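You operate a simulated robot arm through the tools that you are given. There is no shell and no other tool. Be economical: measure what you need, move in short steps, check, and stop when the job is done.

The job below is to be done with a simulated two-armed robot. You get a single attempt, and the scene is never put back.

TASK
Take the cap off the white bottle marked "water" on the top of the low table and lay it down there. Put the brown wool piece on the right end of the board stack. Put the black pipe sleeve on the right end of the board stack. Put one of the rubble pieces from the top of the black tool case on the top of the board stack. Take the grey can from the upper tray of the tall stepladder and leave it on the table marked boxes. Put the blue sponge on the lid top of the green case away on the top of the primer table. Take the brown wedge and leave it on the top of the board stack. Any order will do. Set down upright: brown wool piece, black pipe sleeve, grey can.

The check looks at the end state, three seconds after you hand in, the way a careful person would. Anything else that was tipped, shoved, dropped, spilled or broken makes it a failure. A push-on lid holds only when it is set on centred and level and pressed home; a screw cap is set on level and turned clockwise until tight.

THE ROBOT
Two 7-joint arms with fingered hands on one trunk, on a base that drives. Base frame: it is fixed to the floor where the robot stands at the start and does not move with it; the origin is under the middle of the robot, x ahead of it, y to its left, z up. Lengths are in cm, angles in degrees, forces in N, time in s.
The left shoulder is at the start at [20, 13.5, 75.5], the right one opposite. With the tool pointing down near the work surface each hand reaches from about 10 to 86 cm from the robot's upright axis, wherever it stands, measured 20 degrees to its own side. Places, roughly: black pipe sleeve (5x5x5 cm) [140, 240, 40]; blue sponge (10x6x5 cm) [300, 230, 50]; brown wedge (12x5x4 cm) [400, 230, 30]; brown wool piece (11x6x8 cm) [170, -70, 60]; grey can [-125, 600, 175]; right end of the board stack [200, 330, 30]; rubble piece (4x5x3 cm) [150, 240, 40]; rubble piece (5x4x3 cm) [140, 230, 40]; table marked BOXES [-180, 740, 70]; top of the board stack [300, 310, 30]; top of the primer table [-150, -510, 70]; white bottle [50, 0, 75]. Payload 4 kg a hand.
Tool frame (each hand has its own): the origin (TCP) lies between the finger pads and is the grasp point; the fingertips stand 2.5 cm ahead of it; z points along the fingers, y is the line along which they close. Largest opening 8.8 cm; the body of the gripper starts 2.9 cm behind the TCP. The gripper is a hand of 4 fingers: y runs from the thumb to the fingers, the wrist lies at [-1.3, -10.6, -17.4] in the tool frame.
Orientation is that of the tool frame in the base frame, as [roll, pitch, yaw] about the fixed x, y, z axes, in that order (R = Rz(yaw) Ry(pitch) Rx(roll)). With the fingers straight down and the wrist toward the robot, the tool's x, y and z point along [0, 1, 0], [1, 0, 0] and [0, 0, -1] of the base frame.

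THE INTERFACE
- The arms move only by the tool nudge_tool. It takes "left_series", "right_series" or both (then of equal length, played together; a hand with none holds still); each is a list of rows, each an object of numbers (a shift or turn left out is 0): "tx", "ty", "tz": the shift along the base's x, y, z in cm; "rx", "ry", "rz": the turn, a rotation vector about the base's x, y, z in degrees. In form: [{"tx": .., "ty": .., "tz": .., "rx": .., "ry": .., "rz": ..}, ...]. A call has 1 to 20 rows; each row shifts and turns the commanded pose from where the row before left it. Rows are played at 5 a second. More than 5 cm and 8.6 degrees between two rows, and nothing of the call is played. Where a pose cannot be reached the arm comes as near as it can. A force on the tool above 40 N (or 10 N above the force at the start of the call, whichever is more), or a blocked arm, ends the call early, and 0.2 s more pass. In this call time passes only in rows, and 0.2 s behind the last. The reply holds the time, the measured pose of the TCP, the force on the tool along the base axes, the opening and the grip force, in the units named above and with some noise, with the torque about the TCP (base axes, N m) and any sound that the robot's microphone picked up.
- Cameras (640 x 400 px; columns grow to the right, rows downward): "scene" is now at [13.33, -2.11, 135.05]; the picture's right is [-0.27, -0.96, 0.00], its down [-0.74, 0.20, -0.64] and it looks along [0.62, -0.17, -0.77] (base axes); focal length 262 px, centre (320, 200). "left" rides on the left gripper at [-6.4, -8.3, -9.8] in its tool frame; the picture's right is [-0.62, -0.37, 0.69], its down [0.71, -0.63, 0.30] and it looks along [0.32, 0.68, 0.65] (tool axes); focal length 265 px, centre (320, 200). "right" rides on the right gripper at [6.4, -8.3, -9.8] in its tool frame; the picture's right is [-0.62, 0.37, -0.69], its down [-0.71, -0.63, 0.30] and it looks along [-0.32, 0.68, 0.65] (tool axes); focal length 265 px, centre (320, 200). There is no depth. A picture from a camera that has moved, and an enlarged one, comes with that camera's place and axes in the base frame and with its lens.
- snapshot(camera): a new picture of that camera. The clock stands still meanwhile.
- raise_lower(by): slides the trunk up (or, below 0, down) by that many cm; the arms and the scene camera ride with it, the base frame stays. It gives what a move gives, with no picture.
- roll_base(legs): drives the robot by 1 to 6 legs, each [ahead, left, turn to the left] in cm, cm and degrees, along the robot's own axes; the way and the turn of a leg run together, so that a leg with both is an arc; at most 150 cm and 180 degrees a leg. The arms and the cameras ride along, it lands a little off, and it stops where it bumps. It gives what a move gives.
- set_fingers(index, middle, ring, thumb_bend, thumb_turn, hand): sets how far each is bent, from 0 (flat) to 1 (curled in); at 0.3 the hand is open as for a grip, at 0.7 the pads meet at the TCP. One left out holds its place. A second passes; each finger stops where it meets its share of the squeeze, and holds until it gets a number again. It is the only way to open and close the hand. It gives what a move gives, with no picture; readings hold the bend of each and the force on the fingers (four entries, about 0 where the hand has none), thumb and palm. thumb_turn goes from beside the hand (0) to across from the fingers (1), as for a grip.
- pan_tilt(pan, tilt): turns the head with the scene camera to pan (to the left, within 97 degrees either way) and tilt (down, from -29 to 69), counted from straight ahead of the robot. It gives what a move gives.
- inspect(camera, box): a new picture of the part [left, top, right, bottom] of that camera's present view, enlarged. The clock stands still meanwhile.
- close_job(): hands the job in; it is judged then, once.

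Work in short steps. Places have to be worked out from the pictures, the camera data and where the tool is seen: move nearer, look again, correct. Check each grasp and each placing, and mend what went wrong. You have 196 turns and 176 pictures in all, those below and enlarged ones among them. Open the grippers and draw the arms clear of the work before you hand the job in, unless the task says otherwise.

The tools are called after "Emit:" by a JSON object that holds its "fn" and its "kwargs". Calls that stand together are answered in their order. nudge_tool: Moves the arms, as the interface text tells. Its arguments: {"type":"object","properties":{"left_series":{"type":"array","items":{"type":"object","properties":{"tx":{"type":"number"},"ty":{"type":"number"},"tz":{"type":"number"},"rx":{"type":"number"},"ry":{"type":"number"},"rz":{"type":"number"}}}},"right_series":{"type":"array","items":{"type":"object","properties":{"tx":{"type":"number"},"ty":{"type":"number"},"tz":{"type":"number"},"rx":{"type":"number"},"ry":{"type":"number"},"rz":{"type":"number"}}}}},"required":[]} The other tools are called the same way: raise_lower (by) slides the trunk up or down; set_fingers (index, middle, ring, thumb_bend, thumb_turn, hand) moves the fingers one by one; roll_base (legs) drives the base; pan_tilt (pan, tilt) turns the head that bears the scene camera; snapshot (camera) takes a picture; inspect (camera, box) takes an enlarged picture of a part of a camera's view; close_job () hands the job in.

At the start:

```text
time: 0.0
left_ee_pos: [45.41, 7.92, 96.2]
left_orientation: [-180.0, 0.1, 89.9]
left_contact_force: [-0.5, 0.4, -0.3]
left_ft_torque: [-0.02, -0.03, 0.03]
left_gripper_width: 8.77
left_grip_force: 0.1
left_shape: jaw
left_bend: [0.3, 0.3, 0.3, 0.3, 0.98]
left_finger forces: [0.1, 0.1, 0.0, 0.0, 0.0, 0.0]
right_ee_pos: [41.55, -29.24, 98.48]
right_orientation: [-179.9, -0.1, 90.0]
right_contact_force: [-0.8, -0.9, 0.3]
right_ft_torque: [-0.02, -0.02, 0.02]
right_gripper_width: 8.76
right_grip_force: 0.1
right_shape: jaw
right_bend: [0.3, 0.3, 0.3, 0.3, 0.98]
right_finger forces: [0.0, 0.1, 0.0, 0.0, 0.1, 0.0]
trunk travel left (down, up): [-36.0, 41.0]
robot x, y, heading: [0.24, -0.04, 0.1]
head pan, tilt: [-15.4, 50.3]
```

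scene: 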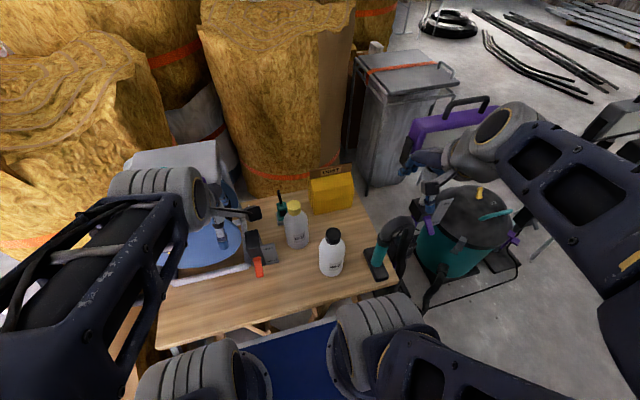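
right: 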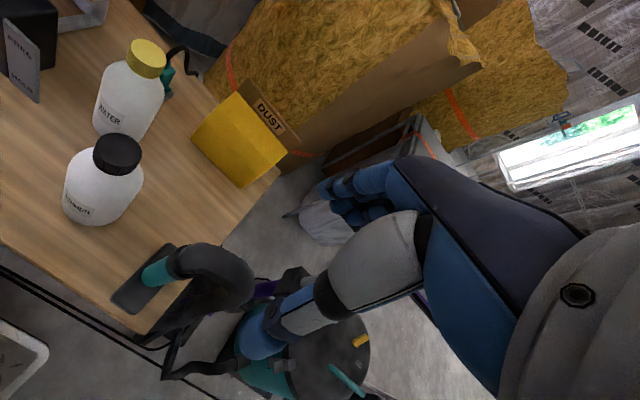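
left: 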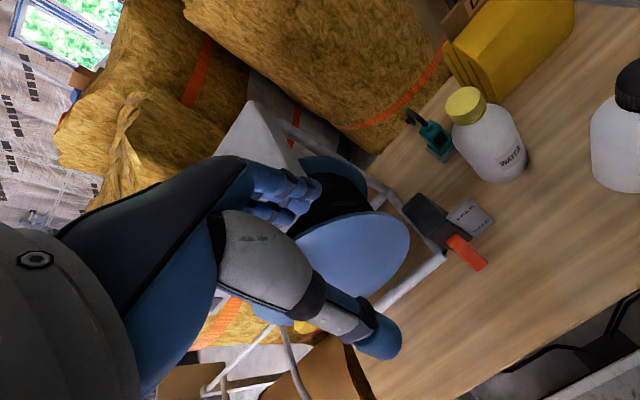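

I triangulate the yellow-capped bottle marked WATER at about [59, -7, 77] (cap). I'll look at it enlarged before planning.

Emit:
{"fn": "inspect", "kwargs": {"camera": "scene", "box": [200, 150, 420, 330]}}

Emit:
{"fn": "inspect", "kwargs": {"camera": "left", "box": [380, 0, 640, 300]}}

```text
2.22 times, centred on (310, 240) of scene
camera zoom: at [13.33, -2.11, 135.05], right [-0.27, -0.96, 0.0], down [-0.74, 0.2, -0.64], along [0.62, -0.17, -0.77], focal length 583 px, centre (342, 111)
```

zoom: 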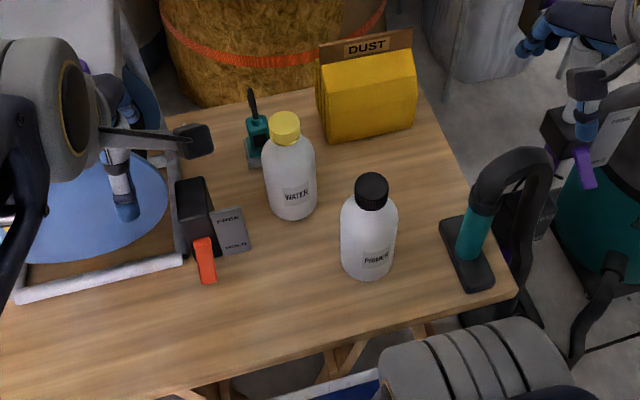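

```text
1.33 times, centred on (510, 150) of left
camera zoom: at [37.1, 1.53, 106.15], right [-0.37, -0.62, -0.69], down [-0.63, 0.71, -0.3], along [0.68, 0.32, -0.65], focal length 354 px, centre (67, 267)
```

zoom: 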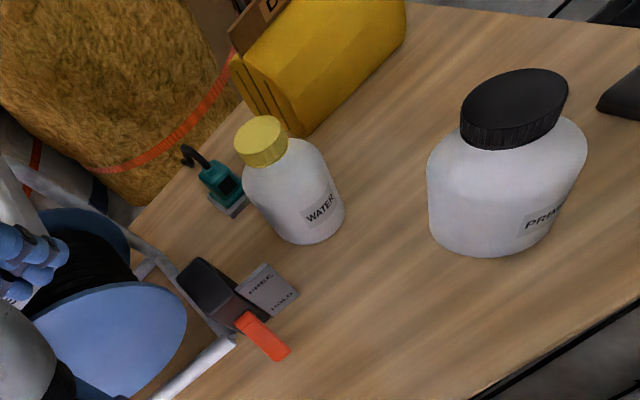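

Cap about 3.7 cm wide, bottle about 7 cm, table top near z 61; the PRIMER bottle stands at about [48,-15] and a lever box at [56,5]. I plan to hold the bottle with the left hand and unscrew with the right; first I back off for elbow room.

Emit:
{"fn": "roll_base", "kwargs": {"legs": [[-18, 0, 0]]}}

Emit:
{"fn": "nudge_tool", "kwargs": {"left_series": [{"rz": -8.5, "ty": 1}, {"rz": -8.5, "ty": 1}, {"rz": -8.5, "ty": 1}, {"rz": -8.5, "ty": 1}, {"rz": -8.5}, {"rz": -8.5}, {"rz": -8.5}, {"rz": -8.5}, {"rz": -8.5}, {"rz": -8.5}, {"rz": -8.5}, {"rz": -8.5}, {"rz": -8}]}}

```text
time: 1.5
left_ee_pos: [26.91, 8.05, 96.12]
left_orientation: [180.0, 0.0, 89.9]
left_contact_force: [-0.5, -0.4, 0.0]
left_ft_torque: [0.0, 0.0, 0.02]
left_gripper_width: 8.78
left_grip_force: 0.1
left_shape: jaw
left_bend: [0.3, 0.3, 0.3, 0.3, 0.98]
left_finger forces: [0.1, 0.0, 0.1, 0.0, 0.0, 0.0]
right_ee_pos: [23.17, -29.4, 98.53]
right_orientation: [-180.0, 0.0, 89.9]
right_contact_force: [0.5, 0.2, -0.3]
right_ft_torque: [0.01, -0.01, 0.01]
right_gripper_width: 8.74
right_grip_force: 0.1
right_shape: jaw
right_bend: [0.3, 0.3, 0.3, 0.3, 0.98]
right_finger forces: [0.0, 0.0, 0.1, 0.0, 0.0, 0.1]
trunk travel left (down, up): [-36.0, 41.0]
robot x, y, heading: [-18.28, -0.08, -0.4]
head pan, tilt: [-15.4, 50.3]
```

```text
time: 4.3
left_ee_pos: [26.95, 12.07, 96.39]
left_orientation: [-179.9, 0.0, -20.2]
left_contact_force: [-0.7, 0.7, -1.0]
left_ft_torque: [-0.01, 0.0, 0.02]
left_gripper_width: 8.76
left_grip_force: 0.1
left_shape: jaw
left_bend: [0.3, 0.3, 0.3, 0.3, 0.98]
left_finger forces: [0.1, 0.0, 0.0, 0.1, 0.1, 0.0]
right_ee_pos: [23.07, -29.26, 98.58]
right_orientation: [180.0, 0.0, 89.9]
right_contact_force: [-0.4, 0.1, 0.7]
right_ft_torque: [0.0, 0.03, -0.01]
right_gripper_width: 8.76
right_grip_force: 0.0
right_shape: jaw
right_bend: [0.3, 0.3, 0.3, 0.3, 0.98]
right_finger forces: [0.1, 0.0, 0.0, 0.1, 0.0, 0.0]
trunk travel left (down, up): [-36.0, 41.0]
robot x, y, heading: [-18.74, -0.08, -0.1]
head pan, tilt: [-15.4, 50.3]
```

Left hand turned fine. Now I pitch it to point forward (70°) and bring it to a pre-grasp height in front of the bottle.

Emit:
{"fn": "nudge_tool", "kwargs": {"left_series": [{"rx": -2.93, "ry": -7.98, "tx": 1.5, "ty": -1, "tz": -1.5}, {"rx": -2.93, "ry": -7.98, "tx": 1.5, "ty": -1, "tz": -1.5}, {"rx": -2.93, "ry": -7.98, "tx": 1.5, "ty": -1, "tz": -1.5}, {"rx": -2.93, "ry": -7.98, "tx": 1.5, "ty": -1, "tz": -1.5}, {"rx": -2.93, "ry": -7.98, "tx": 1.5, "ty": -1, "tz": -2}, {"rx": -2.93, "ry": -7.98, "tx": 1.5, "ty": -1, "tz": -2}, {"rx": -2.93, "ry": -7.98, "tx": 1.5, "ty": -1.5, "tz": -2}, {"rx": -2.93, "ry": -7.98, "tx": 1.5, "ty": -1.5, "tz": -2}, {"rx": -0.7, "ry": -1.9, "tx": 1.5, "ty": -2, "tz": -2}, {"tx": 1.5, "ty": -2, "tz": -2}]}}

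Emit:
{"fn": "snapshot", "kwargs": {"camera": "scene"}}

Emit:
{"fn": "snapshot", "kwargs": {"camera": "left"}}

```text
time: 6.5
left_ee_pos: [41.72, -1.18, 78.34]
left_orientation: [179.7, -70.2, -19.7]
left_contact_force: [-0.1, 0.5, -1.0]
left_ft_torque: [-0.02, 0.0, -0.02]
left_gripper_width: 8.77
left_grip_force: 0.0
left_shape: jaw
left_bend: [0.3, 0.3, 0.3, 0.3, 0.98]
left_finger forces: [0.0, 0.0, 0.0, 0.0, 0.0, 0.1]
right_ee_pos: [23.17, -29.37, 98.51]
right_orientation: [-180.0, 0.0, 89.9]
right_contact_force: [0.0, 0.5, -0.6]
right_ft_torque: [-0.02, -0.02, -0.01]
right_gripper_width: 8.76
right_grip_force: 0.1
right_shape: jaw
right_bend: [0.3, 0.3, 0.3, 0.3, 0.98]
right_finger forces: [0.0, 0.0, 0.0, 0.0, 0.1, 0.0]
trunk travel left (down, up): [-36.0, 41.0]
robot x, y, heading: [-18.05, -0.08, -0.1]
head pan, tilt: [-15.4, 50.3]
```

```text
170 pictures are left
camera scene: at [-5.07, -2.11, 135.05], right [-0.27, -0.96, 0.0], down [-0.74, 0.21, -0.64], along [0.62, -0.17, -0.77], focal length 262 px, centre (320, 200)
```

scene: 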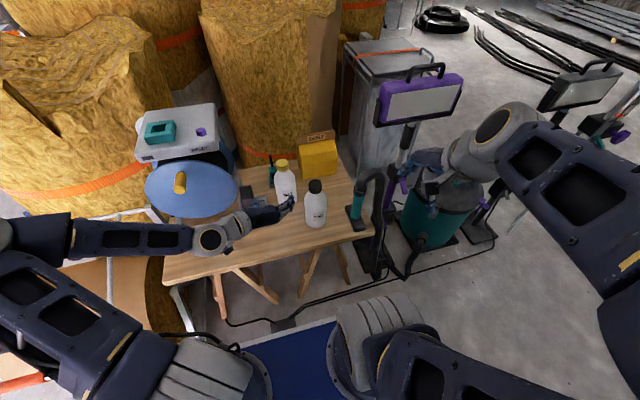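

```text
169 pictures are left
camera left: at [33.95, 10.48, 75.64], right [0.54, 0.19, -0.82], down [0.71, 0.41, 0.57], along [0.45, -0.89, 0.08], focal length 265 px, centre (320, 200)
```

left: 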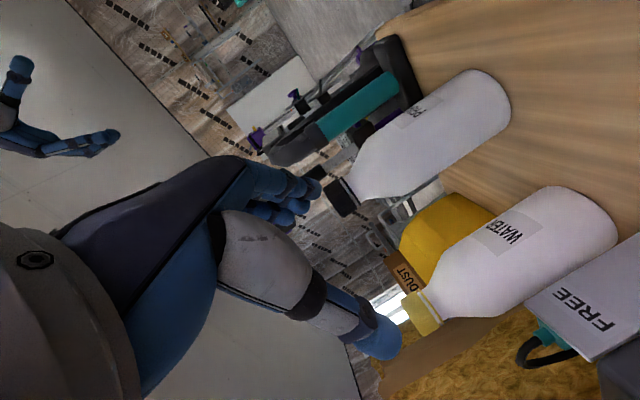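

The card on the lever box is tall (top z≈70, y 0–4, x≈53.5), so I use a shallower yaw (-10°) and 25° tilt. I go down to grip height in front of the bottle and look again.

Emit:
{"fn": "nudge_tool", "kwargs": {"left_series": [{"rz": 5, "ty": -1, "tz": -1.5}, {"rz": 5, "ty": -1, "tz": -1.5}, {"rx": 0.87, "ry": 4.9, "ty": -1, "tz": -1.5}, {"tx": 1, "ty": -1, "tz": -2}, {"tx": 1, "tz": -2}, {"tx": 1, "tz": -1.5}]}}

Emit:
{"fn": "snapshot", "kwargs": {"camera": "left"}}

Emit:
{"fn": "inspect", "kwargs": {"camera": "scene", "box": [180, 140, 380, 280]}}

```text
time: 7.9
left_ee_pos: [44.1, 0.19, 70.42]
left_orientation: [179.6, -65.0, -9.7]
left_contact_force: [-0.4, -0.5, -0.8]
left_ft_torque: [-0.01, 0.02, -0.02]
left_gripper_width: 8.78
left_grip_force: 0.1
left_shape: jaw
left_bend: [0.3, 0.3, 0.3, 0.3, 0.98]
left_finger forces: [0.0, 0.1, 0.1, 0.1, 0.0, 0.0]
left hand out of reach, approached as far as the arm can: row 2, 3, 4, 5, 6
right_ee_pos: [23.15, -29.29, 98.38]
right_orientation: [-180.0, 0.1, 89.9]
right_contact_force: [0.5, 0.4, 0.4]
right_ft_torque: [0.01, 0.02, 0.03]
right_gripper_width: 8.74
right_grip_force: 0.1
right_shape: jaw
right_bend: [0.3, 0.3, 0.3, 0.3, 0.98]
right_finger forces: [0.0, 0.0, 0.0, 0.0, 0.1, 0.0]
trunk travel left (down, up): [-36.0, 41.0]
robot x, y, heading: [-18.51, 0.09, -0.1]
head pan, tilt: [-15.4, 50.3]
```

```text
168 pictures are left
camera left: at [34.17, 10.38, 68.73], right [0.42, 0.3, -0.86], down [0.68, 0.52, 0.52], along [0.6, -0.8, 0.02], focal length 265 px, centre (320, 200)
```

left: 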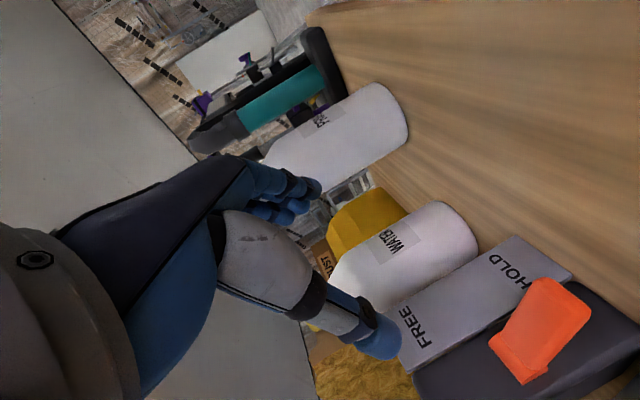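

```text
2.86 times, centred on (280, 210) of scene
camera zoom: at [-5.05, -2.11, 135.05], right [-0.27, -0.96, 0.0], down [-0.74, 0.21, -0.64], along [0.61, -0.17, -0.77], focal length 749 px, centre (434, 171)
```

zoom: 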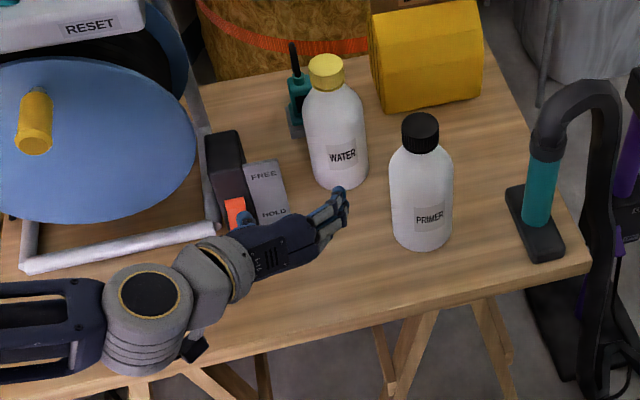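

The left wrist is at its limit at this yaw; the robot should stand more to the right and turned left so the hand points inward. I lift both hands clear first.

Emit:
{"fn": "nudge_tool", "kwargs": {"left_series": [{"tz": 4, "tx": -1.5}, {"tz": 4, "tx": -1.5}, {"tz": 4, "tx": -1.5}, {"tz": 4, "tx": -1.5}, {"tz": 3, "tx": -1.5}], "right_series": [{"tz": 3}, {"tz": 3, "ty": 1}, {"tz": 3, "ty": 1}, {"tz": 3, "ty": 1}, {"ty": 1}]}}

Emit:
{"fn": "pan_tilt", "kwargs": {"pan": -50, "tilt": 45}}

Emit:
{"fn": "snapshot", "kwargs": {"camera": "scene"}}

```text
time: 9.1
left_ee_pos: [40.6, 0.32, 89.3]
left_orientation: [179.7, -65.0, -9.9]
left_contact_force: [1.2, -0.5, -0.1]
left_ft_torque: [-0.03, 0.02, 0.01]
left_gripper_width: 8.75
left_grip_force: 0.0
left_shape: jaw
left_bend: [0.3, 0.3, 0.3, 0.3, 0.98]
left_finger forces: [0.0, 0.0, 0.0, 0.0, 0.1, 0.0]
left hand out of reach, approached as far as the arm can: row 2, 3, 4, 5
right_ee_pos: [23.12, -25.47, 110.28]
right_orientation: [180.0, 0.0, 89.9]
right_contact_force: [0.2, -0.1, -0.4]
right_ft_torque: [0.01, 0.0, -0.02]
right_gripper_width: 8.77
right_grip_force: 0.0
right_shape: jaw
right_bend: [0.3, 0.3, 0.3, 0.3, 0.98]
right_finger forces: [0.0, 0.1, 0.1, 0.1, 0.0, 0.0]
trunk travel left (down, up): [-36.0, 41.0]
robot x, y, heading: [-18.31, -0.25, -0.1]
head pan, tilt: [-15.4, 50.3]
```

```text
time: 10.1
left_ee_pos: [40.62, 0.34, 89.31]
left_orientation: [179.9, -65.0, -10.1]
left_contact_force: [0.9, -0.7, -1.6]
left_ft_torque: [-0.03, 0.0, -0.03]
left_gripper_width: 8.75
left_grip_force: 0.1
left_shape: jaw
left_bend: [0.3, 0.3, 0.3, 0.3, 0.98]
left_finger forces: [0.2, 0.0, 0.0, 0.0, 0.1, 0.0]
right_ee_pos: [23.04, -25.52, 110.35]
right_orientation: [180.0, 0.0, 89.9]
right_contact_force: [-0.4, 0.0, 0.0]
right_ft_torque: [-0.01, -0.02, -0.03]
right_gripper_width: 8.77
right_grip_force: 0.0
right_shape: jaw
right_bend: [0.3, 0.3, 0.3, 0.3, 0.98]
right_finger forces: [0.1, 0.1, 0.0, 0.0, 0.0, 0.1]
trunk travel left (down, up): [-36.0, 41.0]
robot x, y, heading: [-18.67, -0.27, -0.0]
head pan, tilt: [-50.0, 45.0]
```

```text
166 pictures are left
camera scene: at [-7.22, -6.3, 135.78], right [-0.77, -0.64, 0.0], down [-0.45, 0.54, -0.71], along [0.45, -0.54, -0.71], focal length 262 px, centre (320, 200)
```

scene: 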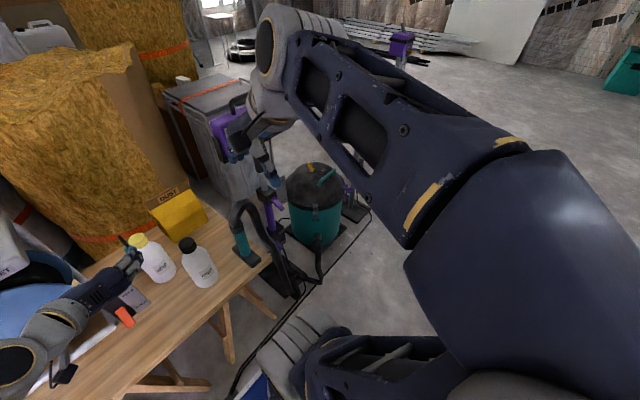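

Floor to the right is clear. I drive right, turn left 25°, then go ahead.

Emit:
{"fn": "roll_base", "kwargs": {"legs": [[0, -37, 0], [0, 0, 25], [10, -6, 0]]}}

Emit:
{"fn": "pan_tilt", "kwargs": {"pan": -10, "tilt": 52}}

Emit:
{"fn": "snapshot", "kwargs": {"camera": "scene"}}

```text
time: 14.6
left_ee_pos: [46.32, -11.87, 89.44]
left_orientation: [179.6, -65.0, 16.1]
left_contact_force: [0.1, -0.3, 0.1]
left_ft_torque: [0.02, 0.0, 0.01]
left_gripper_width: 8.78
left_grip_force: 0.1
left_shape: jaw
left_bend: [0.3, 0.3, 0.3, 0.3, 0.98]
left_finger forces: [0.1, 0.0, 0.1, 0.1, 0.0, 0.0]
right_ee_pos: [41.96, -42.76, 110.34]
right_orientation: [180.0, 0.0, 115.8]
right_contact_force: [0.4, -0.7, -0.2]
right_ft_torque: [0.0, 0.01, -0.02]
right_gripper_width: 8.75
right_grip_force: 0.0
right_shape: jaw
right_bend: [0.3, 0.3, 0.3, 0.3, 0.98]
right_finger forces: [0.0, 0.0, 0.0, 0.0, 0.0, 0.0]
trunk travel left (down, up): [-36.0, 41.0]
robot x, y, heading: [-6.7, -37.87, 26.0]
head pan, tilt: [-50.0, 45.0]
```

```text
time: 15.7
left_ee_pos: [46.29, -11.81, 89.34]
left_orientation: [179.8, -65.0, 15.8]
left_contact_force: [-0.8, 0.5, 0.3]
left_ft_torque: [0.02, -0.01, 0.0]
left_gripper_width: 8.76
left_grip_force: 0.0
left_shape: jaw
left_bend: [0.3, 0.3, 0.3, 0.3, 0.98]
left_finger forces: [0.1, 0.1, 0.1, 0.0, 0.1, 0.1]
right_ee_pos: [41.87, -42.64, 110.31]
right_orientation: [-180.0, 0.0, 115.8]
right_contact_force: [-0.3, 0.5, 0.8]
right_ft_torque: [0.02, 0.03, 0.01]
right_gripper_width: 8.77
right_grip_force: 0.0
right_shape: jaw
right_bend: [0.3, 0.3, 0.3, 0.3, 0.98]
right_finger forces: [0.0, 0.0, 0.0, 0.0, 0.0, 0.1]
trunk travel left (down, up): [-36.0, 41.0]
robot x, y, heading: [-6.45, -38.04, 26.0]
head pan, tilt: [-10.0, 52.0]
```

```text
165 pictures are left
camera scene: at [6.02, -33.35, 134.83], right [0.27, -0.96, 0.0], down [-0.76, -0.21, -0.62], along [0.59, 0.17, -0.79], focal length 262 px, centre (320, 200)
```

scene: 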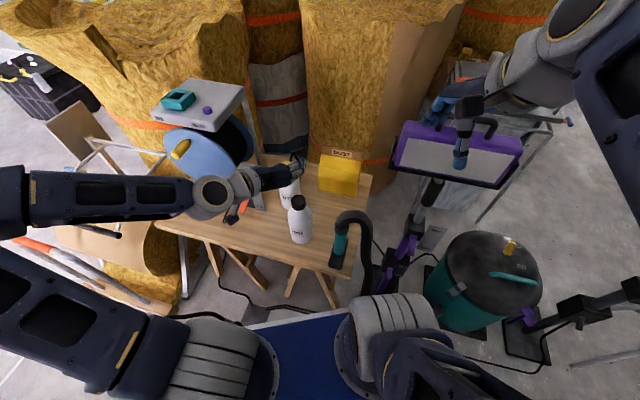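

Now I yaw the left hand to -10° and bring it down to the bottle's grip height in front of it.

Emit:
{"fn": "nudge_tool", "kwargs": {"left_series": [{"rz": -6.5, "ty": 2, "tx": -0.5}, {"rz": -6.5, "ty": 2, "tx": -0.5}, {"rz": -6.5, "ty": 2}, {"rz": -6.5, "ty": 1}, {"tz": -4}, {"tz": -4}, {"tz": -4}, {"tz": -4}, {"tz": -4}]}}

Emit:
{"fn": "snapshot", "kwargs": {"camera": "left"}}

Emit:
{"fn": "inspect", "kwargs": {"camera": "scene", "box": [180, 120, 380, 260]}}

```text
time: 17.7
left_ee_pos: [45.07, -4.85, 71.86]
left_orientation: [-179.7, -64.3, -10.6]
left_contact_force: [0.5, 0.5, 1.1]
left_ft_torque: [0.02, -0.02, 0.0]
left_gripper_width: 8.81
left_grip_force: 0.1
left_shape: jaw
left_bend: [0.3, 0.3, 0.3, 0.3, 0.98]
left_finger forces: [0.0, 0.1, 0.1, 0.1, 0.1, 0.0]
left hand out of reach, approached as far as the arm can: row 9
right_ee_pos: [41.86, -42.78, 110.35]
right_orientation: [-179.9, 0.0, 115.8]
right_contact_force: [0.9, -0.5, 0.2]
right_ft_torque: [0.02, 0.01, -0.02]
right_gripper_width: 8.77
right_grip_force: 0.1
right_shape: jaw
right_bend: [0.3, 0.3, 0.3, 0.3, 0.98]
right_finger forces: [0.1, 0.0, 0.1, 0.0, 0.0, 0.0]
trunk travel left (down, up): [-36.0, 41.0]
robot x, y, heading: [-6.71, -38.38, 25.7]
head pan, tilt: [-10.0, 52.0]
```

```text
164 pictures are left
camera left: at [35.21, 5.34, 70.42], right [0.42, 0.3, -0.86], down [0.69, 0.51, 0.51], along [0.6, -0.8, 0.01], focal length 265 px, centre (320, 200)
```

left: 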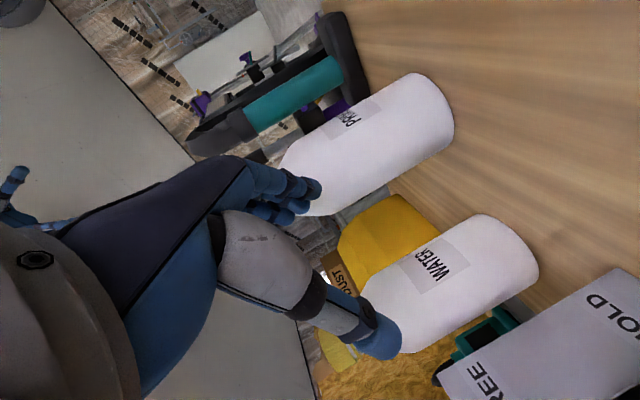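

```text
2.86 times, centred on (280, 190) of scene
camera zoom: at [6.01, -33.34, 134.83], right [0.27, -0.96, 0.0], down [-0.76, -0.21, -0.62], along [0.59, 0.17, -0.79], focal length 749 px, centre (434, 229)
```

zoom: 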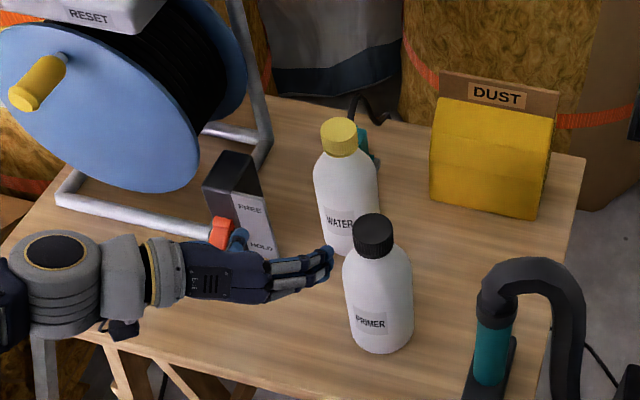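

Row 9 was at a limit, so I lower the trunk 4 cm instead (the arm rides along).

Emit:
{"fn": "raise_lower", "kwargs": {"by": -4}}

Emit:
{"fn": "nudge_tool", "kwargs": {"left_series": [{"tx": 2, "ty": -0.3}, {"tx": 2, "ty": -0.3}, {"tx": 1.5, "ty": -0.3}]}}

Emit:
{"fn": "snapshot", "kwargs": {"camera": "left"}}

Emit:
{"fn": "inspect", "kwargs": {"camera": "scene", "box": [180, 120, 380, 260]}}

```text
time: 18.5
left_ee_pos: [45.06, -4.87, 67.85]
left_orientation: [-179.4, -64.4, -10.9]
left_contact_force: [0.0, -0.6, 0.0]
left_ft_torque: [0.0, -0.03, -0.02]
left_gripper_width: 8.76
left_grip_force: 0.0
left_shape: jaw
left_bend: [0.3, 0.3, 0.3, 0.3, 0.98]
left_finger forces: [0.1, 0.1, 0.0, 0.0, 0.0, 0.0]
right_ee_pos: [41.98, -42.67, 106.4]
right_orientation: [180.0, 0.0, 115.9]
right_contact_force: [-0.4, 0.4, 0.3]
right_ft_torque: [-0.02, 0.01, -0.02]
right_gripper_width: 8.75
right_grip_force: 0.0
right_shape: jaw
right_bend: [0.3, 0.3, 0.3, 0.3, 0.98]
right_finger forces: [0.0, 0.1, 0.1, 0.1, 0.0, 0.1]
trunk travel left (down, up): [-32.0, 45.0]
robot x, y, heading: [-6.4, -38.16, 26.0]
head pan, tilt: [-10.0, 52.0]
```

```text
time: 19.3
left_ee_pos: [50.72, -5.96, 68.08]
left_orientation: [-179.4, -64.2, -10.9]
left_contact_force: [-0.5, 0.2, -0.1]
left_ft_torque: [-0.01, 0.0, -0.01]
left_gripper_width: 8.78
left_grip_force: 0.0
left_shape: jaw
left_bend: [0.3, 0.3, 0.3, 0.3, 0.98]
left_finger forces: [0.0, 0.1, 0.0, 0.0, 0.1, 0.1]
right_ee_pos: [41.88, -42.66, 106.47]
right_orientation: [180.0, -0.1, 115.8]
right_contact_force: [-0.2, -0.7, 0.1]
right_ft_torque: [0.0, 0.02, 0.02]
right_gripper_width: 8.76
right_grip_force: 0.0
right_shape: jaw
right_bend: [0.3, 0.3, 0.3, 0.3, 0.98]
right_finger forces: [0.0, 0.0, 0.0, 0.0, 0.1, 0.0]
trunk travel left (down, up): [-32.0, 45.0]
robot x, y, heading: [-6.39, -38.21, 25.7]
head pan, tilt: [-10.0, 52.0]
```

```text
162 pictures are left
camera left: at [40.87, 4.41, 66.6], right [0.41, 0.3, -0.86], down [0.69, 0.51, 0.51], along [0.6, -0.8, 0.0], focal length 265 px, centre (320, 200)
```

left: 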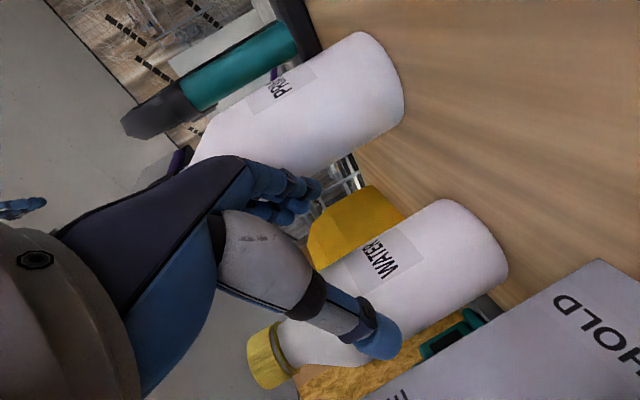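

```text
2.86 times, centred on (280, 190) of scene
camera zoom: at [6.01, -33.34, 130.83], right [0.27, -0.96, 0.0], down [-0.76, -0.21, -0.62], along [0.59, 0.17, -0.79], focal length 749 px, centre (434, 229)
```

zoom: 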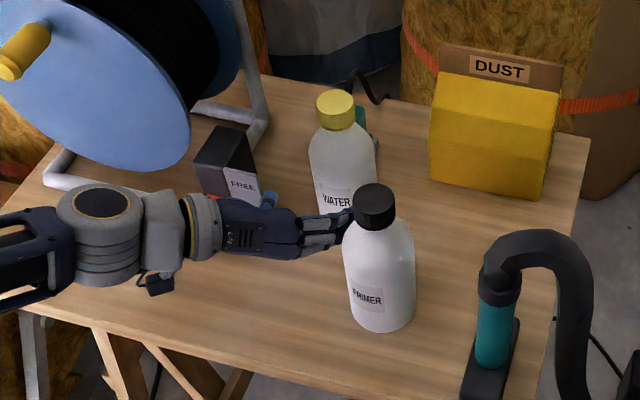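

The bottle axis lies at about [59.3,-7.2]; the open hand is lined up. I advance slowly around it.

Emit:
{"fn": "nudge_tool", "kwargs": {"left_series": [{"tx": 1.6, "ty": -0.4}, {"tx": 1.6, "ty": -0.4}, {"tx": 1.6, "ty": -0.3}, {"tx": 1.2, "ty": -0.2}]}}

Emit:
{"fn": "snapshot", "kwargs": {"camera": "left"}}

Emit:
{"fn": "inspect", "kwargs": {"camera": "scene", "box": [210, 130, 350, 230]}}

```text
time: 20.3
left_ee_pos: [54.82, -6.34, 68.96]
left_orientation: [-179.4, -64.5, -10.9]
left_contact_force: [0.1, 0.4, -0.4]
left_ft_torque: [-0.01, 0.03, 0.0]
left_gripper_width: 8.74
left_grip_force: 0.1
left_shape: jaw
left_bend: [0.3, 0.3, 0.3, 0.3, 0.98]
left_finger forces: [0.0, 0.1, 0.0, 0.0, 0.0, 0.0]
left hand out of reach, approached as far as the arm can: row 3, 4
right_ee_pos: [41.86, -42.8, 106.33]
right_orientation: [180.0, 0.0, 115.7]
right_contact_force: [0.2, -0.7, -0.6]
right_ft_torque: [0.0, 0.01, -0.01]
right_gripper_width: 8.77
right_grip_force: 0.1
right_shape: jaw
right_bend: [0.3, 0.3, 0.3, 0.3, 0.98]
right_finger forces: [0.0, 0.0, 0.1, 0.0, 0.0, 0.0]
trunk travel left (down, up): [-32.0, 45.0]
robot x, y, heading: [-6.3, -37.71, 25.8]
head pan, tilt: [-10.0, 52.0]
```

```text
160 pictures are left
camera left: at [44.91, 3.92, 67.3], right [0.42, 0.3, -0.86], down [0.69, 0.51, 0.51], along [0.6, -0.8, 0.01], focal length 265 px, centre (320, 200)
```

left: 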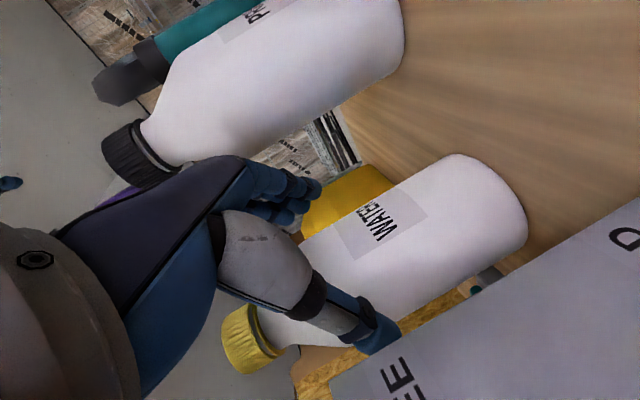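

```text
4.00 times, centred on (280, 180) of scene
camera zoom: at [6.01, -33.35, 130.83], right [0.27, -0.96, 0.0], down [-0.76, -0.21, -0.62], along [0.59, 0.17, -0.79], focal length 1049 px, centre (480, 280)
```

zoom: 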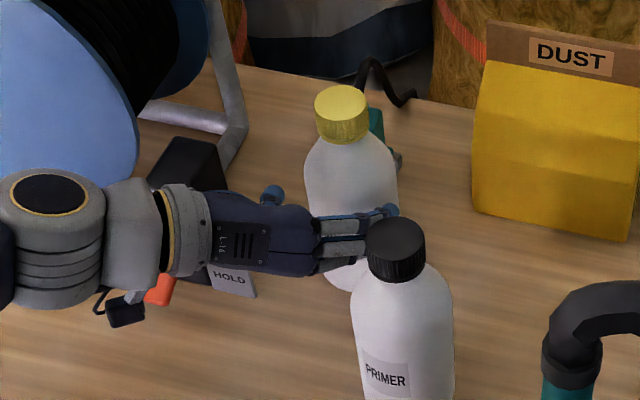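

The arm runs into a joint limit 2 cm short. I retract a bit, then let the base carry the hand forward-right and lower the trunk 1 cm.

Emit:
{"fn": "nudge_tool", "kwargs": {"left_series": [{"tx": -2.5, "ty": 0.5}, {"tx": -2.5, "ty": 0.5}]}}

Emit:
{"fn": "raise_lower", "kwargs": {"by": -1}}

Emit:
{"fn": "roll_base", "kwargs": {"legs": [[4, -3, 0]]}}

Emit:
{"fn": "snapshot", "kwargs": {"camera": "left"}}

```text
time: 20.9
left_ee_pos: [49.84, -5.37, 68.77]
left_orientation: [-179.5, -64.4, -10.9]
left_contact_force: [-0.5, -0.6, 0.5]
left_ft_torque: [-0.02, 0.01, 0.0]
left_gripper_width: 8.76
left_grip_force: 0.0
left_shape: jaw
left_bend: [0.3, 0.3, 0.3, 0.3, 0.98]
left_finger forces: [0.0, 0.1, 0.0, 0.0, 0.1, 0.0]
right_ee_pos: [42.02, -42.84, 106.32]
right_orientation: [-180.0, 0.0, 115.8]
right_contact_force: [0.1, 0.4, 0.9]
right_ft_torque: [-0.01, -0.01, 0.01]
right_gripper_width: 8.75
right_grip_force: 0.1
right_shape: jaw
right_bend: [0.3, 0.3, 0.3, 0.3, 0.98]
right_finger forces: [0.0, 0.1, 0.0, 0.0, 0.1, 0.1]
trunk travel left (down, up): [-32.0, 45.0]
robot x, y, heading: [-6.58, -37.67, 25.7]
head pan, tilt: [-10.0, 52.0]
```

```text
time: 21.5
left_ee_pos: [49.72, -5.42, 67.72]
left_orientation: [-179.8, -64.3, -10.5]
left_contact_force: [0.5, -0.4, -0.5]
left_ft_torque: [0.05, 0.0, 0.01]
left_gripper_width: 8.77
left_grip_force: 0.0
left_shape: jaw
left_bend: [0.3, 0.3, 0.3, 0.3, 0.98]
left_finger forces: [0.0, 0.0, 0.0, 0.0, 0.0, 0.1]
right_ee_pos: [41.94, -42.72, 105.34]
right_orientation: [-180.0, 0.0, 115.8]
right_contact_force: [0.0, -0.2, -0.4]
right_ft_torque: [0.0, 0.01, 0.03]
right_gripper_width: 8.77
right_grip_force: 0.1
right_shape: jaw
right_bend: [0.3, 0.3, 0.3, 0.3, 0.98]
right_finger forces: [0.1, 0.1, 0.0, 0.1, 0.0, 0.1]
trunk travel left (down, up): [-31.0, 46.0]
robot x, y, heading: [-6.49, -38.16, 25.9]
head pan, tilt: [-10.0, 52.0]
```

```text
time: 22.4
left_ee_pos: [54.61, -6.21, 67.79]
left_orientation: [-179.4, -64.4, -11.0]
left_contact_force: [0.8, 0.3, -0.4]
left_ft_torque: [-0.01, -0.03, 0.02]
left_gripper_width: 8.79
left_grip_force: 0.1
left_shape: jaw
left_bend: [0.3, 0.3, 0.3, 0.3, 0.98]
left_finger forces: [0.0, 0.1, 0.0, 0.0, 0.1, 0.1]
right_ee_pos: [46.76, -43.58, 105.26]
right_orientation: [180.0, 0.0, 115.8]
right_contact_force: [0.3, 1.0, 0.7]
right_ft_torque: [0.0, 0.02, -0.01]
right_gripper_width: 8.74
right_grip_force: 0.1
right_shape: jaw
right_bend: [0.3, 0.3, 0.3, 0.3, 0.98]
right_finger forces: [0.0, 0.0, 0.1, 0.0, 0.0, 0.0]
trunk travel left (down, up): [-31.0, 46.0]
robot x, y, heading: [-1.48, -38.79, 25.7]
head pan, tilt: [-10.0, 52.0]
```

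```text
158 pictures are left
camera left: at [44.82, 3.99, 66.32], right [0.42, 0.3, -0.86], down [0.69, 0.51, 0.51], along [0.59, -0.8, 0.01], focal length 265 px, centre (320, 200)
```

left: 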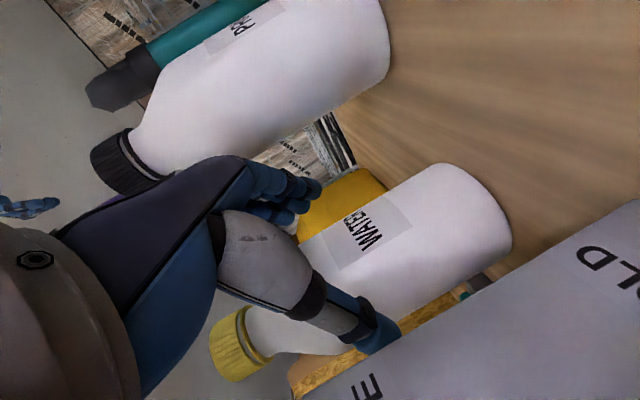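

Good, no contact. I advance the last 2.7 cm in small steps.

Emit:
{"fn": "nudge_tool", "kwargs": {"left_series": [{"tx": 0.9, "ty": -0.35}, {"tx": 0.9, "ty": -0.35}, {"tx": 0.8, "ty": -0.3}]}}

Emit:
{"fn": "snapshot", "kwargs": {"camera": "left"}}

Emit:
{"fn": "inspect", "kwargs": {"camera": "scene", "box": [190, 110, 330, 210]}}

```text
time: 23.2
left_ee_pos: [57.22, -7.22, 67.79]
left_orientation: [-179.5, -64.4, -10.8]
left_contact_force: [0.9, 1.1, 0.3]
left_ft_torque: [0.01, 0.01, 0.01]
left_gripper_width: 8.77
left_grip_force: 0.1
left_shape: jaw
left_bend: [0.3, 0.3, 0.3, 0.3, 0.98]
left_finger forces: [0.1, 0.1, 0.1, 0.0, 0.1, 0.0]
right_ee_pos: [46.81, -43.65, 105.38]
right_orientation: [180.0, 0.0, 115.8]
right_contact_force: [-0.1, 0.0, -0.4]
right_ft_torque: [0.01, 0.0, -0.05]
right_gripper_width: 8.78
right_grip_force: 0.1
right_shape: jaw
right_bend: [0.3, 0.3, 0.3, 0.3, 0.98]
right_finger forces: [0.0, 0.0, 0.0, 0.0, 0.1, 0.0]
trunk travel left (down, up): [-31.0, 46.0]
robot x, y, heading: [-1.92, -38.52, 25.7]
head pan, tilt: [-10.0, 52.0]
```

```text
157 pictures are left
camera left: at [47.41, 2.98, 66.32], right [0.42, 0.3, -0.86], down [0.69, 0.51, 0.51], along [0.6, -0.8, 0.01], focal length 265 px, centre (320, 200)
```

left: 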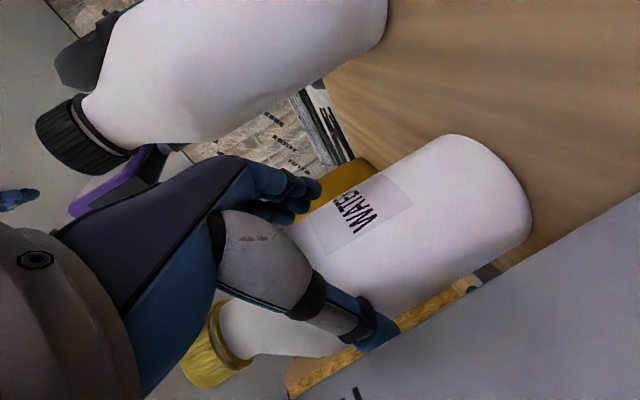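

```text
4.00 times, centred on (260, 160) of scene
camera zoom: at [10.91, -34.24, 129.83], right [0.27, -0.96, 0.0], down [-0.76, -0.21, -0.62], along [0.59, 0.17, -0.79], focal length 1049 px, centre (560, 360)
```

zoom: 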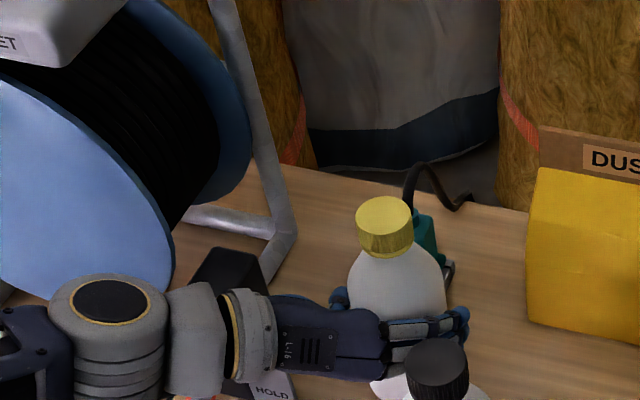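

Fingers and thumb are on both sides of the bottle. I close the hand on it.

Emit:
{"fn": "set_fingers", "kwargs": {"hand": "left", "index": 0.7, "middle": 0.7, "ring": 0.7, "thumb_bend": 0.7}}

Emit:
{"fn": "inspect", "kwargs": {"camera": "scene", "box": [190, 110, 330, 210]}}

```text
time: 24.2
left_ee_pos: [57.16, -7.36, 67.87]
left_orientation: [-179.5, -64.4, -11.0]
left_contact_force: [-0.8, -4.9, 8.3]
left_ft_torque: [0.06, -0.16, -0.13]
left_gripper_width: 6.2
left_grip_force: 18.8
left_shape: fingers
left_bend: [0.5, 0.53, 0.51, 0.37, 0.96]
left_finger forces: [7.6, 7.1, 7.4, 0.1, 15.9, 0.0]
right_ee_pos: [46.73, -43.69, 105.41]
right_orientation: [180.0, 0.0, 115.7]
right_contact_force: [-0.1, 0.4, -0.6]
right_ft_torque: [0.02, -0.02, -0.01]
right_gripper_width: 8.8
right_grip_force: 0.0
right_shape: jaw
right_bend: [0.3, 0.3, 0.3, 0.3, 0.98]
right_finger forces: [0.0, 0.0, 0.0, 0.1, 0.0, 0.0]
trunk travel left (down, up): [-31.0, 46.0]
robot x, y, heading: [-1.34, -38.82, 25.7]
head pan, tilt: [-10.0, 52.0]
```

```text
4.00 times, centred on (260, 160) of scene
camera zoom: at [10.89, -34.26, 129.83], right [0.27, -0.96, 0.0], down [-0.76, -0.21, -0.62], along [0.59, 0.17, -0.79], focal length 1049 px, centre (560, 360)
```

zoom: 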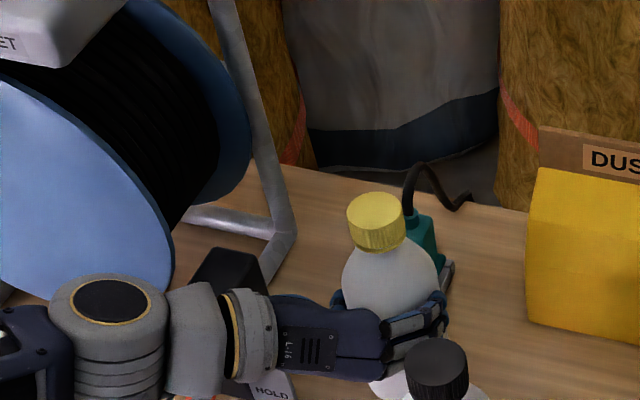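

The bottle is held (≈19 N). Cap centre now near [59,-7,77]. I bring the right hand above it, still 13 cm high.

Emit:
{"fn": "nudge_tool", "kwargs": {"right_series": [{"tx": 1.35, "ty": 4.05, "tz": -1.7}, {"tx": 1.35, "ty": 4.05, "tz": -1.7}, {"tx": 1.35, "ty": 4.05, "tz": -1.7}, {"tx": 1.35, "ty": 4.05, "tz": -1.7}, {"tx": 1.35, "ty": 4.05, "tz": -1.7}, {"tx": 1.35, "ty": 4.05, "tz": -1.7}, {"tx": 1.35, "ty": 4.05, "tz": -1.7}, {"tx": 1.35, "ty": 4.05, "tz": -1.7}, {"tx": 1.35, "ty": 4.05, "tz": -1.7}]}}

Emit:
{"fn": "snapshot", "kwargs": {"camera": "right"}}

Emit:
{"fn": "snapshot", "kwargs": {"camera": "scene"}}

```text
time: 26.2
left_ee_pos: [57.16, -7.35, 67.87]
left_orientation: [-179.5, -64.4, -10.8]
left_contact_force: [-0.2, -2.1, 5.8]
left_ft_torque: [0.1, -0.11, -0.09]
left_gripper_width: 6.19
left_grip_force: 19.1
left_shape: fingers
left_bend: [0.5, 0.53, 0.52, 0.36, 0.96]
left_finger forces: [7.0, 6.7, 7.0, 0.0, 16.4, 0.0]
right_ee_pos: [58.97, -7.14, 89.79]
right_orientation: [179.9, 0.0, 115.7]
right_contact_force: [-0.4, -0.2, -0.7]
right_ft_torque: [-0.05, -0.01, 0.01]
right_gripper_width: 8.77
right_grip_force: 0.1
right_shape: jaw
right_bend: [0.3, 0.3, 0.3, 0.3, 0.98]
right_finger forces: [0.0, 0.0, 0.0, 0.0, 0.0, 0.0]
trunk travel left (down, up): [-31.0, 46.0]
robot x, y, heading: [-1.41, -38.85, 25.9]
head pan, tilt: [-10.0, 52.0]
```

```text
154 pictures are left
camera right: at [48.8, -5.01, 99.72], right [0.6, -0.4, 0.69], down [-0.26, -0.92, -0.3], along [0.76, 0.0, -0.65], focal length 265 px, centre (320, 200)
```

right: 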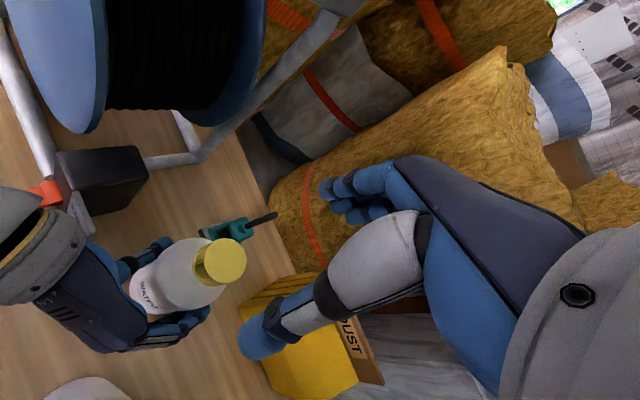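

```text
153 pictures are left
camera scene: at [10.89, -34.26, 129.83], right [0.27, -0.96, 0.0], down [-0.76, -0.21, -0.62], along [0.59, 0.17, -0.79], focal length 262 px, centre (320, 200)
```

scene: 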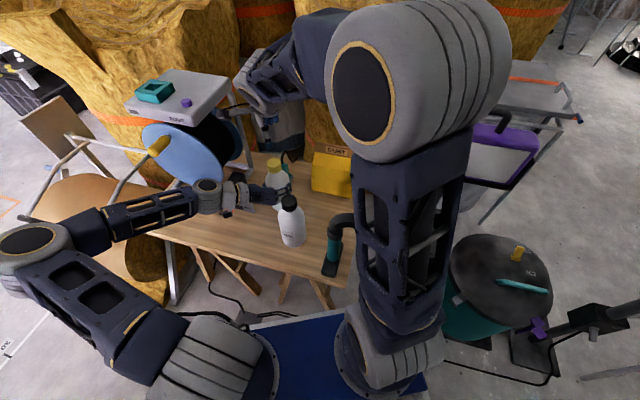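

Triangulated cap top centre ≈ [59.7,-6.5,77.4]. I lower the right hand so the fingertips straddle just the cap.

Emit:
{"fn": "nudge_tool", "kwargs": {"right_series": [{"tx": 0.4, "ty": 0.3, "tz": -4}, {"tx": 0.3, "ty": 0.3, "tz": -4}, {"tz": -2}]}}

Emit:
{"fn": "snapshot", "kwargs": {"camera": "right"}}

Emit:
{"fn": "inspect", "kwargs": {"camera": "scene", "box": [210, 110, 350, 210]}}

```text
time: 27.0
left_ee_pos: [57.18, -7.16, 67.92]
left_orientation: [-179.4, -64.4, -11.0]
left_contact_force: [-1.1, -3.0, 6.1]
left_ft_torque: [0.11, -0.15, -0.06]
left_gripper_width: 6.2
left_grip_force: 18.9
left_shape: fingers
left_bend: [0.5, 0.53, 0.52, 0.36, 0.96]
left_finger forces: [7.0, 6.6, 7.0, 0.0, 16.5, 0.1]
right_ee_pos: [59.7, -6.81, 80.17]
right_orientation: [179.9, 0.0, 115.7]
right_contact_force: [1.2, 0.1, 0.3]
right_ft_torque: [0.0, 0.0, 0.01]
right_gripper_width: 8.73
right_grip_force: 0.0
right_shape: jaw
right_bend: [0.3, 0.3, 0.3, 0.3, 0.98]
right_finger forces: [0.0, 0.0, 0.1, 0.1, 0.1, 0.0]
trunk travel left (down, up): [-31.0, 46.0]
robot x, y, heading: [-1.51, -39.13, 25.6]
head pan, tilt: [-10.0, 52.0]
```

```text
152 pictures are left
camera right: at [49.41, -4.67, 90.01], right [0.6, -0.4, 0.69], down [-0.26, -0.92, -0.3], along [0.76, 0.01, -0.65], focal length 265 px, centre (320, 200)
```

right: 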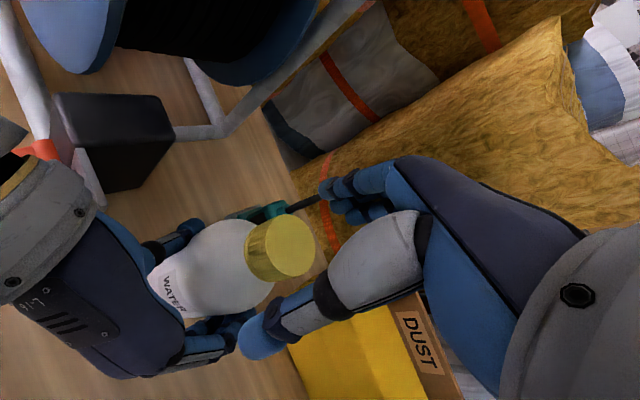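

```text
4.00 times, centred on (280, 160) of scene
camera zoom: at [10.9, -34.25, 129.83], right [0.27, -0.96, 0.0], down [-0.76, -0.21, -0.62], along [0.59, 0.17, -0.79], focal length 1049 px, centre (480, 360)
```

zoom: 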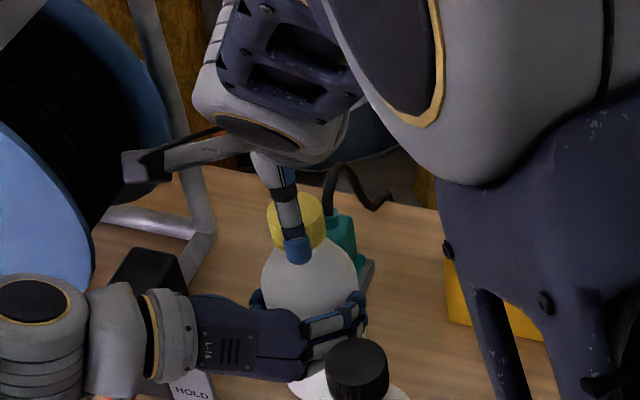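

Cap is ~0.5 cm off along the finger width; I correct and lower to TCP z≈77.7.

Emit:
{"fn": "nudge_tool", "kwargs": {"right_series": [{"tx": -0.3, "ty": 0.5, "tz": -0.8}, {"tz": -0.9}, {"tz": -0.9}]}}

Emit:
{"fn": "set_fingers", "kwargs": {"hand": "right", "index": 0.7, "middle": 0.7, "ring": 0.7, "thumb_bend": 0.7}}

Emit:
{"fn": "snapshot", "kwargs": {"camera": "right"}}

```text
time: 27.8
left_ee_pos: [57.27, -7.24, 67.85]
left_orientation: [-179.7, -64.4, -10.7]
left_contact_force: [-1.1, -2.5, 5.8]
left_ft_torque: [0.12, -0.14, -0.05]
left_gripper_width: 6.19
left_grip_force: 18.3
left_shape: fingers
left_bend: [0.5, 0.53, 0.52, 0.36, 0.96]
left_finger forces: [6.9, 6.7, 7.0, 0.0, 16.4, 0.0]
right_ee_pos: [59.24, -6.18, 77.48]
right_orientation: [-179.9, 0.0, 115.8]
right_contact_force: [-0.1, 0.7, 0.0]
right_ft_torque: [0.02, -0.02, 0.0]
right_gripper_width: 8.78
right_grip_force: 0.1
right_shape: jaw
right_bend: [0.3, 0.3, 0.3, 0.3, 0.98]
right_finger forces: [0.0, 0.0, 0.0, 0.1, 0.1, 0.1]
trunk travel left (down, up): [-31.0, 46.0]
robot x, y, heading: [-2.21, -38.8, 25.7]
head pan, tilt: [-10.0, 52.0]
```

```text
time: 28.8
left_ee_pos: [57.25, -7.42, 67.92]
left_orientation: [-180.0, -64.5, -10.5]
left_contact_force: [-14.7, -5.7, 6.3]
left_ft_torque: [0.3, -0.19, -0.11]
left_gripper_width: 6.23
left_grip_force: 21.2
left_shape: fingers
left_bend: [0.5, 0.53, 0.51, 0.36, 0.97]
left_finger forces: [7.6, 8.2, 9.3, 0.0, 17.8, 0.0]
right_ee_pos: [59.3, -6.07, 77.55]
right_orientation: [179.9, 0.0, 115.8]
right_contact_force: [10.6, 4.8, 0.5]
right_ft_torque: [0.16, -0.28, 0.14]
right_gripper_width: 2.46
right_grip_force: 13.5
right_shape: fingers
right_bend: [0.57, 0.56, 0.62, 0.6, 0.97]
right_finger forces: [7.5, 6.5, 5.1, 0.0, 7.8, 0.0]
trunk travel left (down, up): [-31.0, 46.0]
robot x, y, heading: [-1.75, -39.03, 25.8]
head pan, tilt: [-10.0, 52.0]
```

```text
150 pictures are left
camera right: at [49.02, -3.99, 87.37], right [0.6, -0.4, 0.69], down [-0.26, -0.92, -0.31], along [0.76, 0.01, -0.65], focal length 265 px, centre (320, 200)
```

right: 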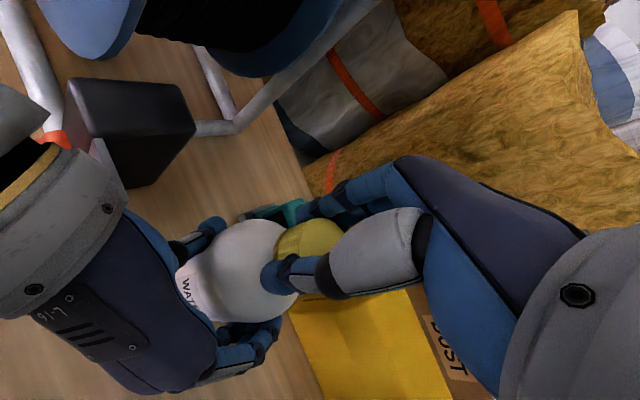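

Cap gripped. I ease the side force slightly and turn counter-clockwise ~64°.

Emit:
{"fn": "nudge_tool", "kwargs": {"right_series": [{"tx": 0.3, "ty": 0.15}, {"rz": 8}, {"rz": 8, "tz": 0.05}, {"rz": 8, "tz": 0.05}, {"rz": 8, "tz": 0.05}, {"rz": 8, "tz": 0.05}, {"rz": 8, "tz": 0.05}, {"rz": 8, "tz": 0.05}]}}

Emit:
{"fn": "snapshot", "kwargs": {"camera": "right"}}

Emit:
{"fn": "inspect", "kwargs": {"camera": "scene", "box": [210, 110, 350, 210]}}

```text
time: 30.6
left_ee_pos: [57.12, -7.31, 67.71]
left_orientation: [-179.6, -64.3, -10.6]
left_contact_force: [-2.0, -1.1, 6.7]
left_ft_torque: [0.16, -0.15, 0.08]
left_gripper_width: 6.17
left_grip_force: 18.3
left_shape: fingers
left_bend: [0.51, 0.54, 0.52, 0.36, 0.96]
left_finger forces: [6.3, 5.8, 6.5, 0.1, 17.7, 0.0]
right_ee_pos: [59.51, -5.92, 77.75]
right_orientation: [-179.9, 0.0, 171.9]
right_contact_force: [0.4, 0.5, -6.3]
right_ft_torque: [-0.01, -0.03, -0.09]
right_gripper_width: 2.45
right_grip_force: 12.4
right_shape: fingers
right_bend: [0.59, 0.59, 0.67, 0.61, 0.94]
right_finger forces: [5.2, 4.4, 3.1, 0.0, 11.9, 0.0]
trunk travel left (down, up): [-31.0, 46.0]
robot x, y, heading: [-1.67, -39.07, 25.9]
head pan, tilt: [-10.0, 52.0]
```

```text
149 pictures are left
camera right: at [52.01, -13.36, 87.59], right [0.67, 0.28, 0.69], down [0.62, -0.72, -0.3], along [0.42, 0.63, -0.65], focal length 265 px, centre (320, 200)
```

right: 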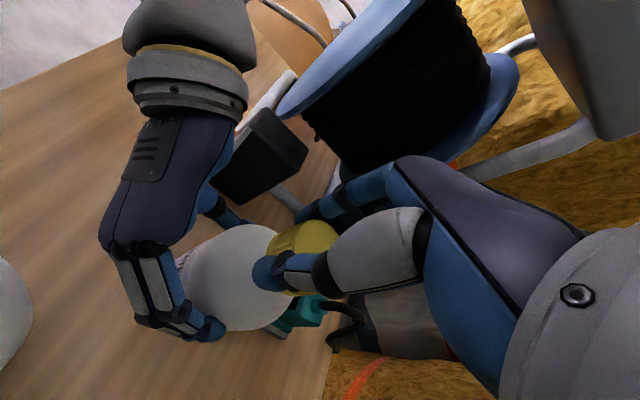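

```text
4.00 times, centred on (280, 160) of scene
camera zoom: at [10.91, -34.23, 129.82], right [0.27, -0.96, 0.0], down [-0.76, -0.21, -0.62], along [0.59, 0.17, -0.79], focal length 1049 px, centre (480, 360)
```

zoom: 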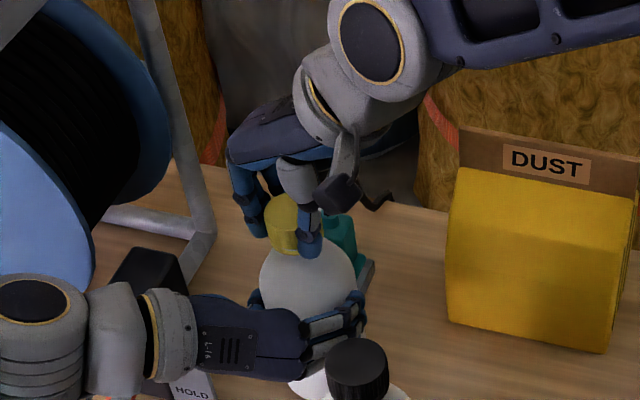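

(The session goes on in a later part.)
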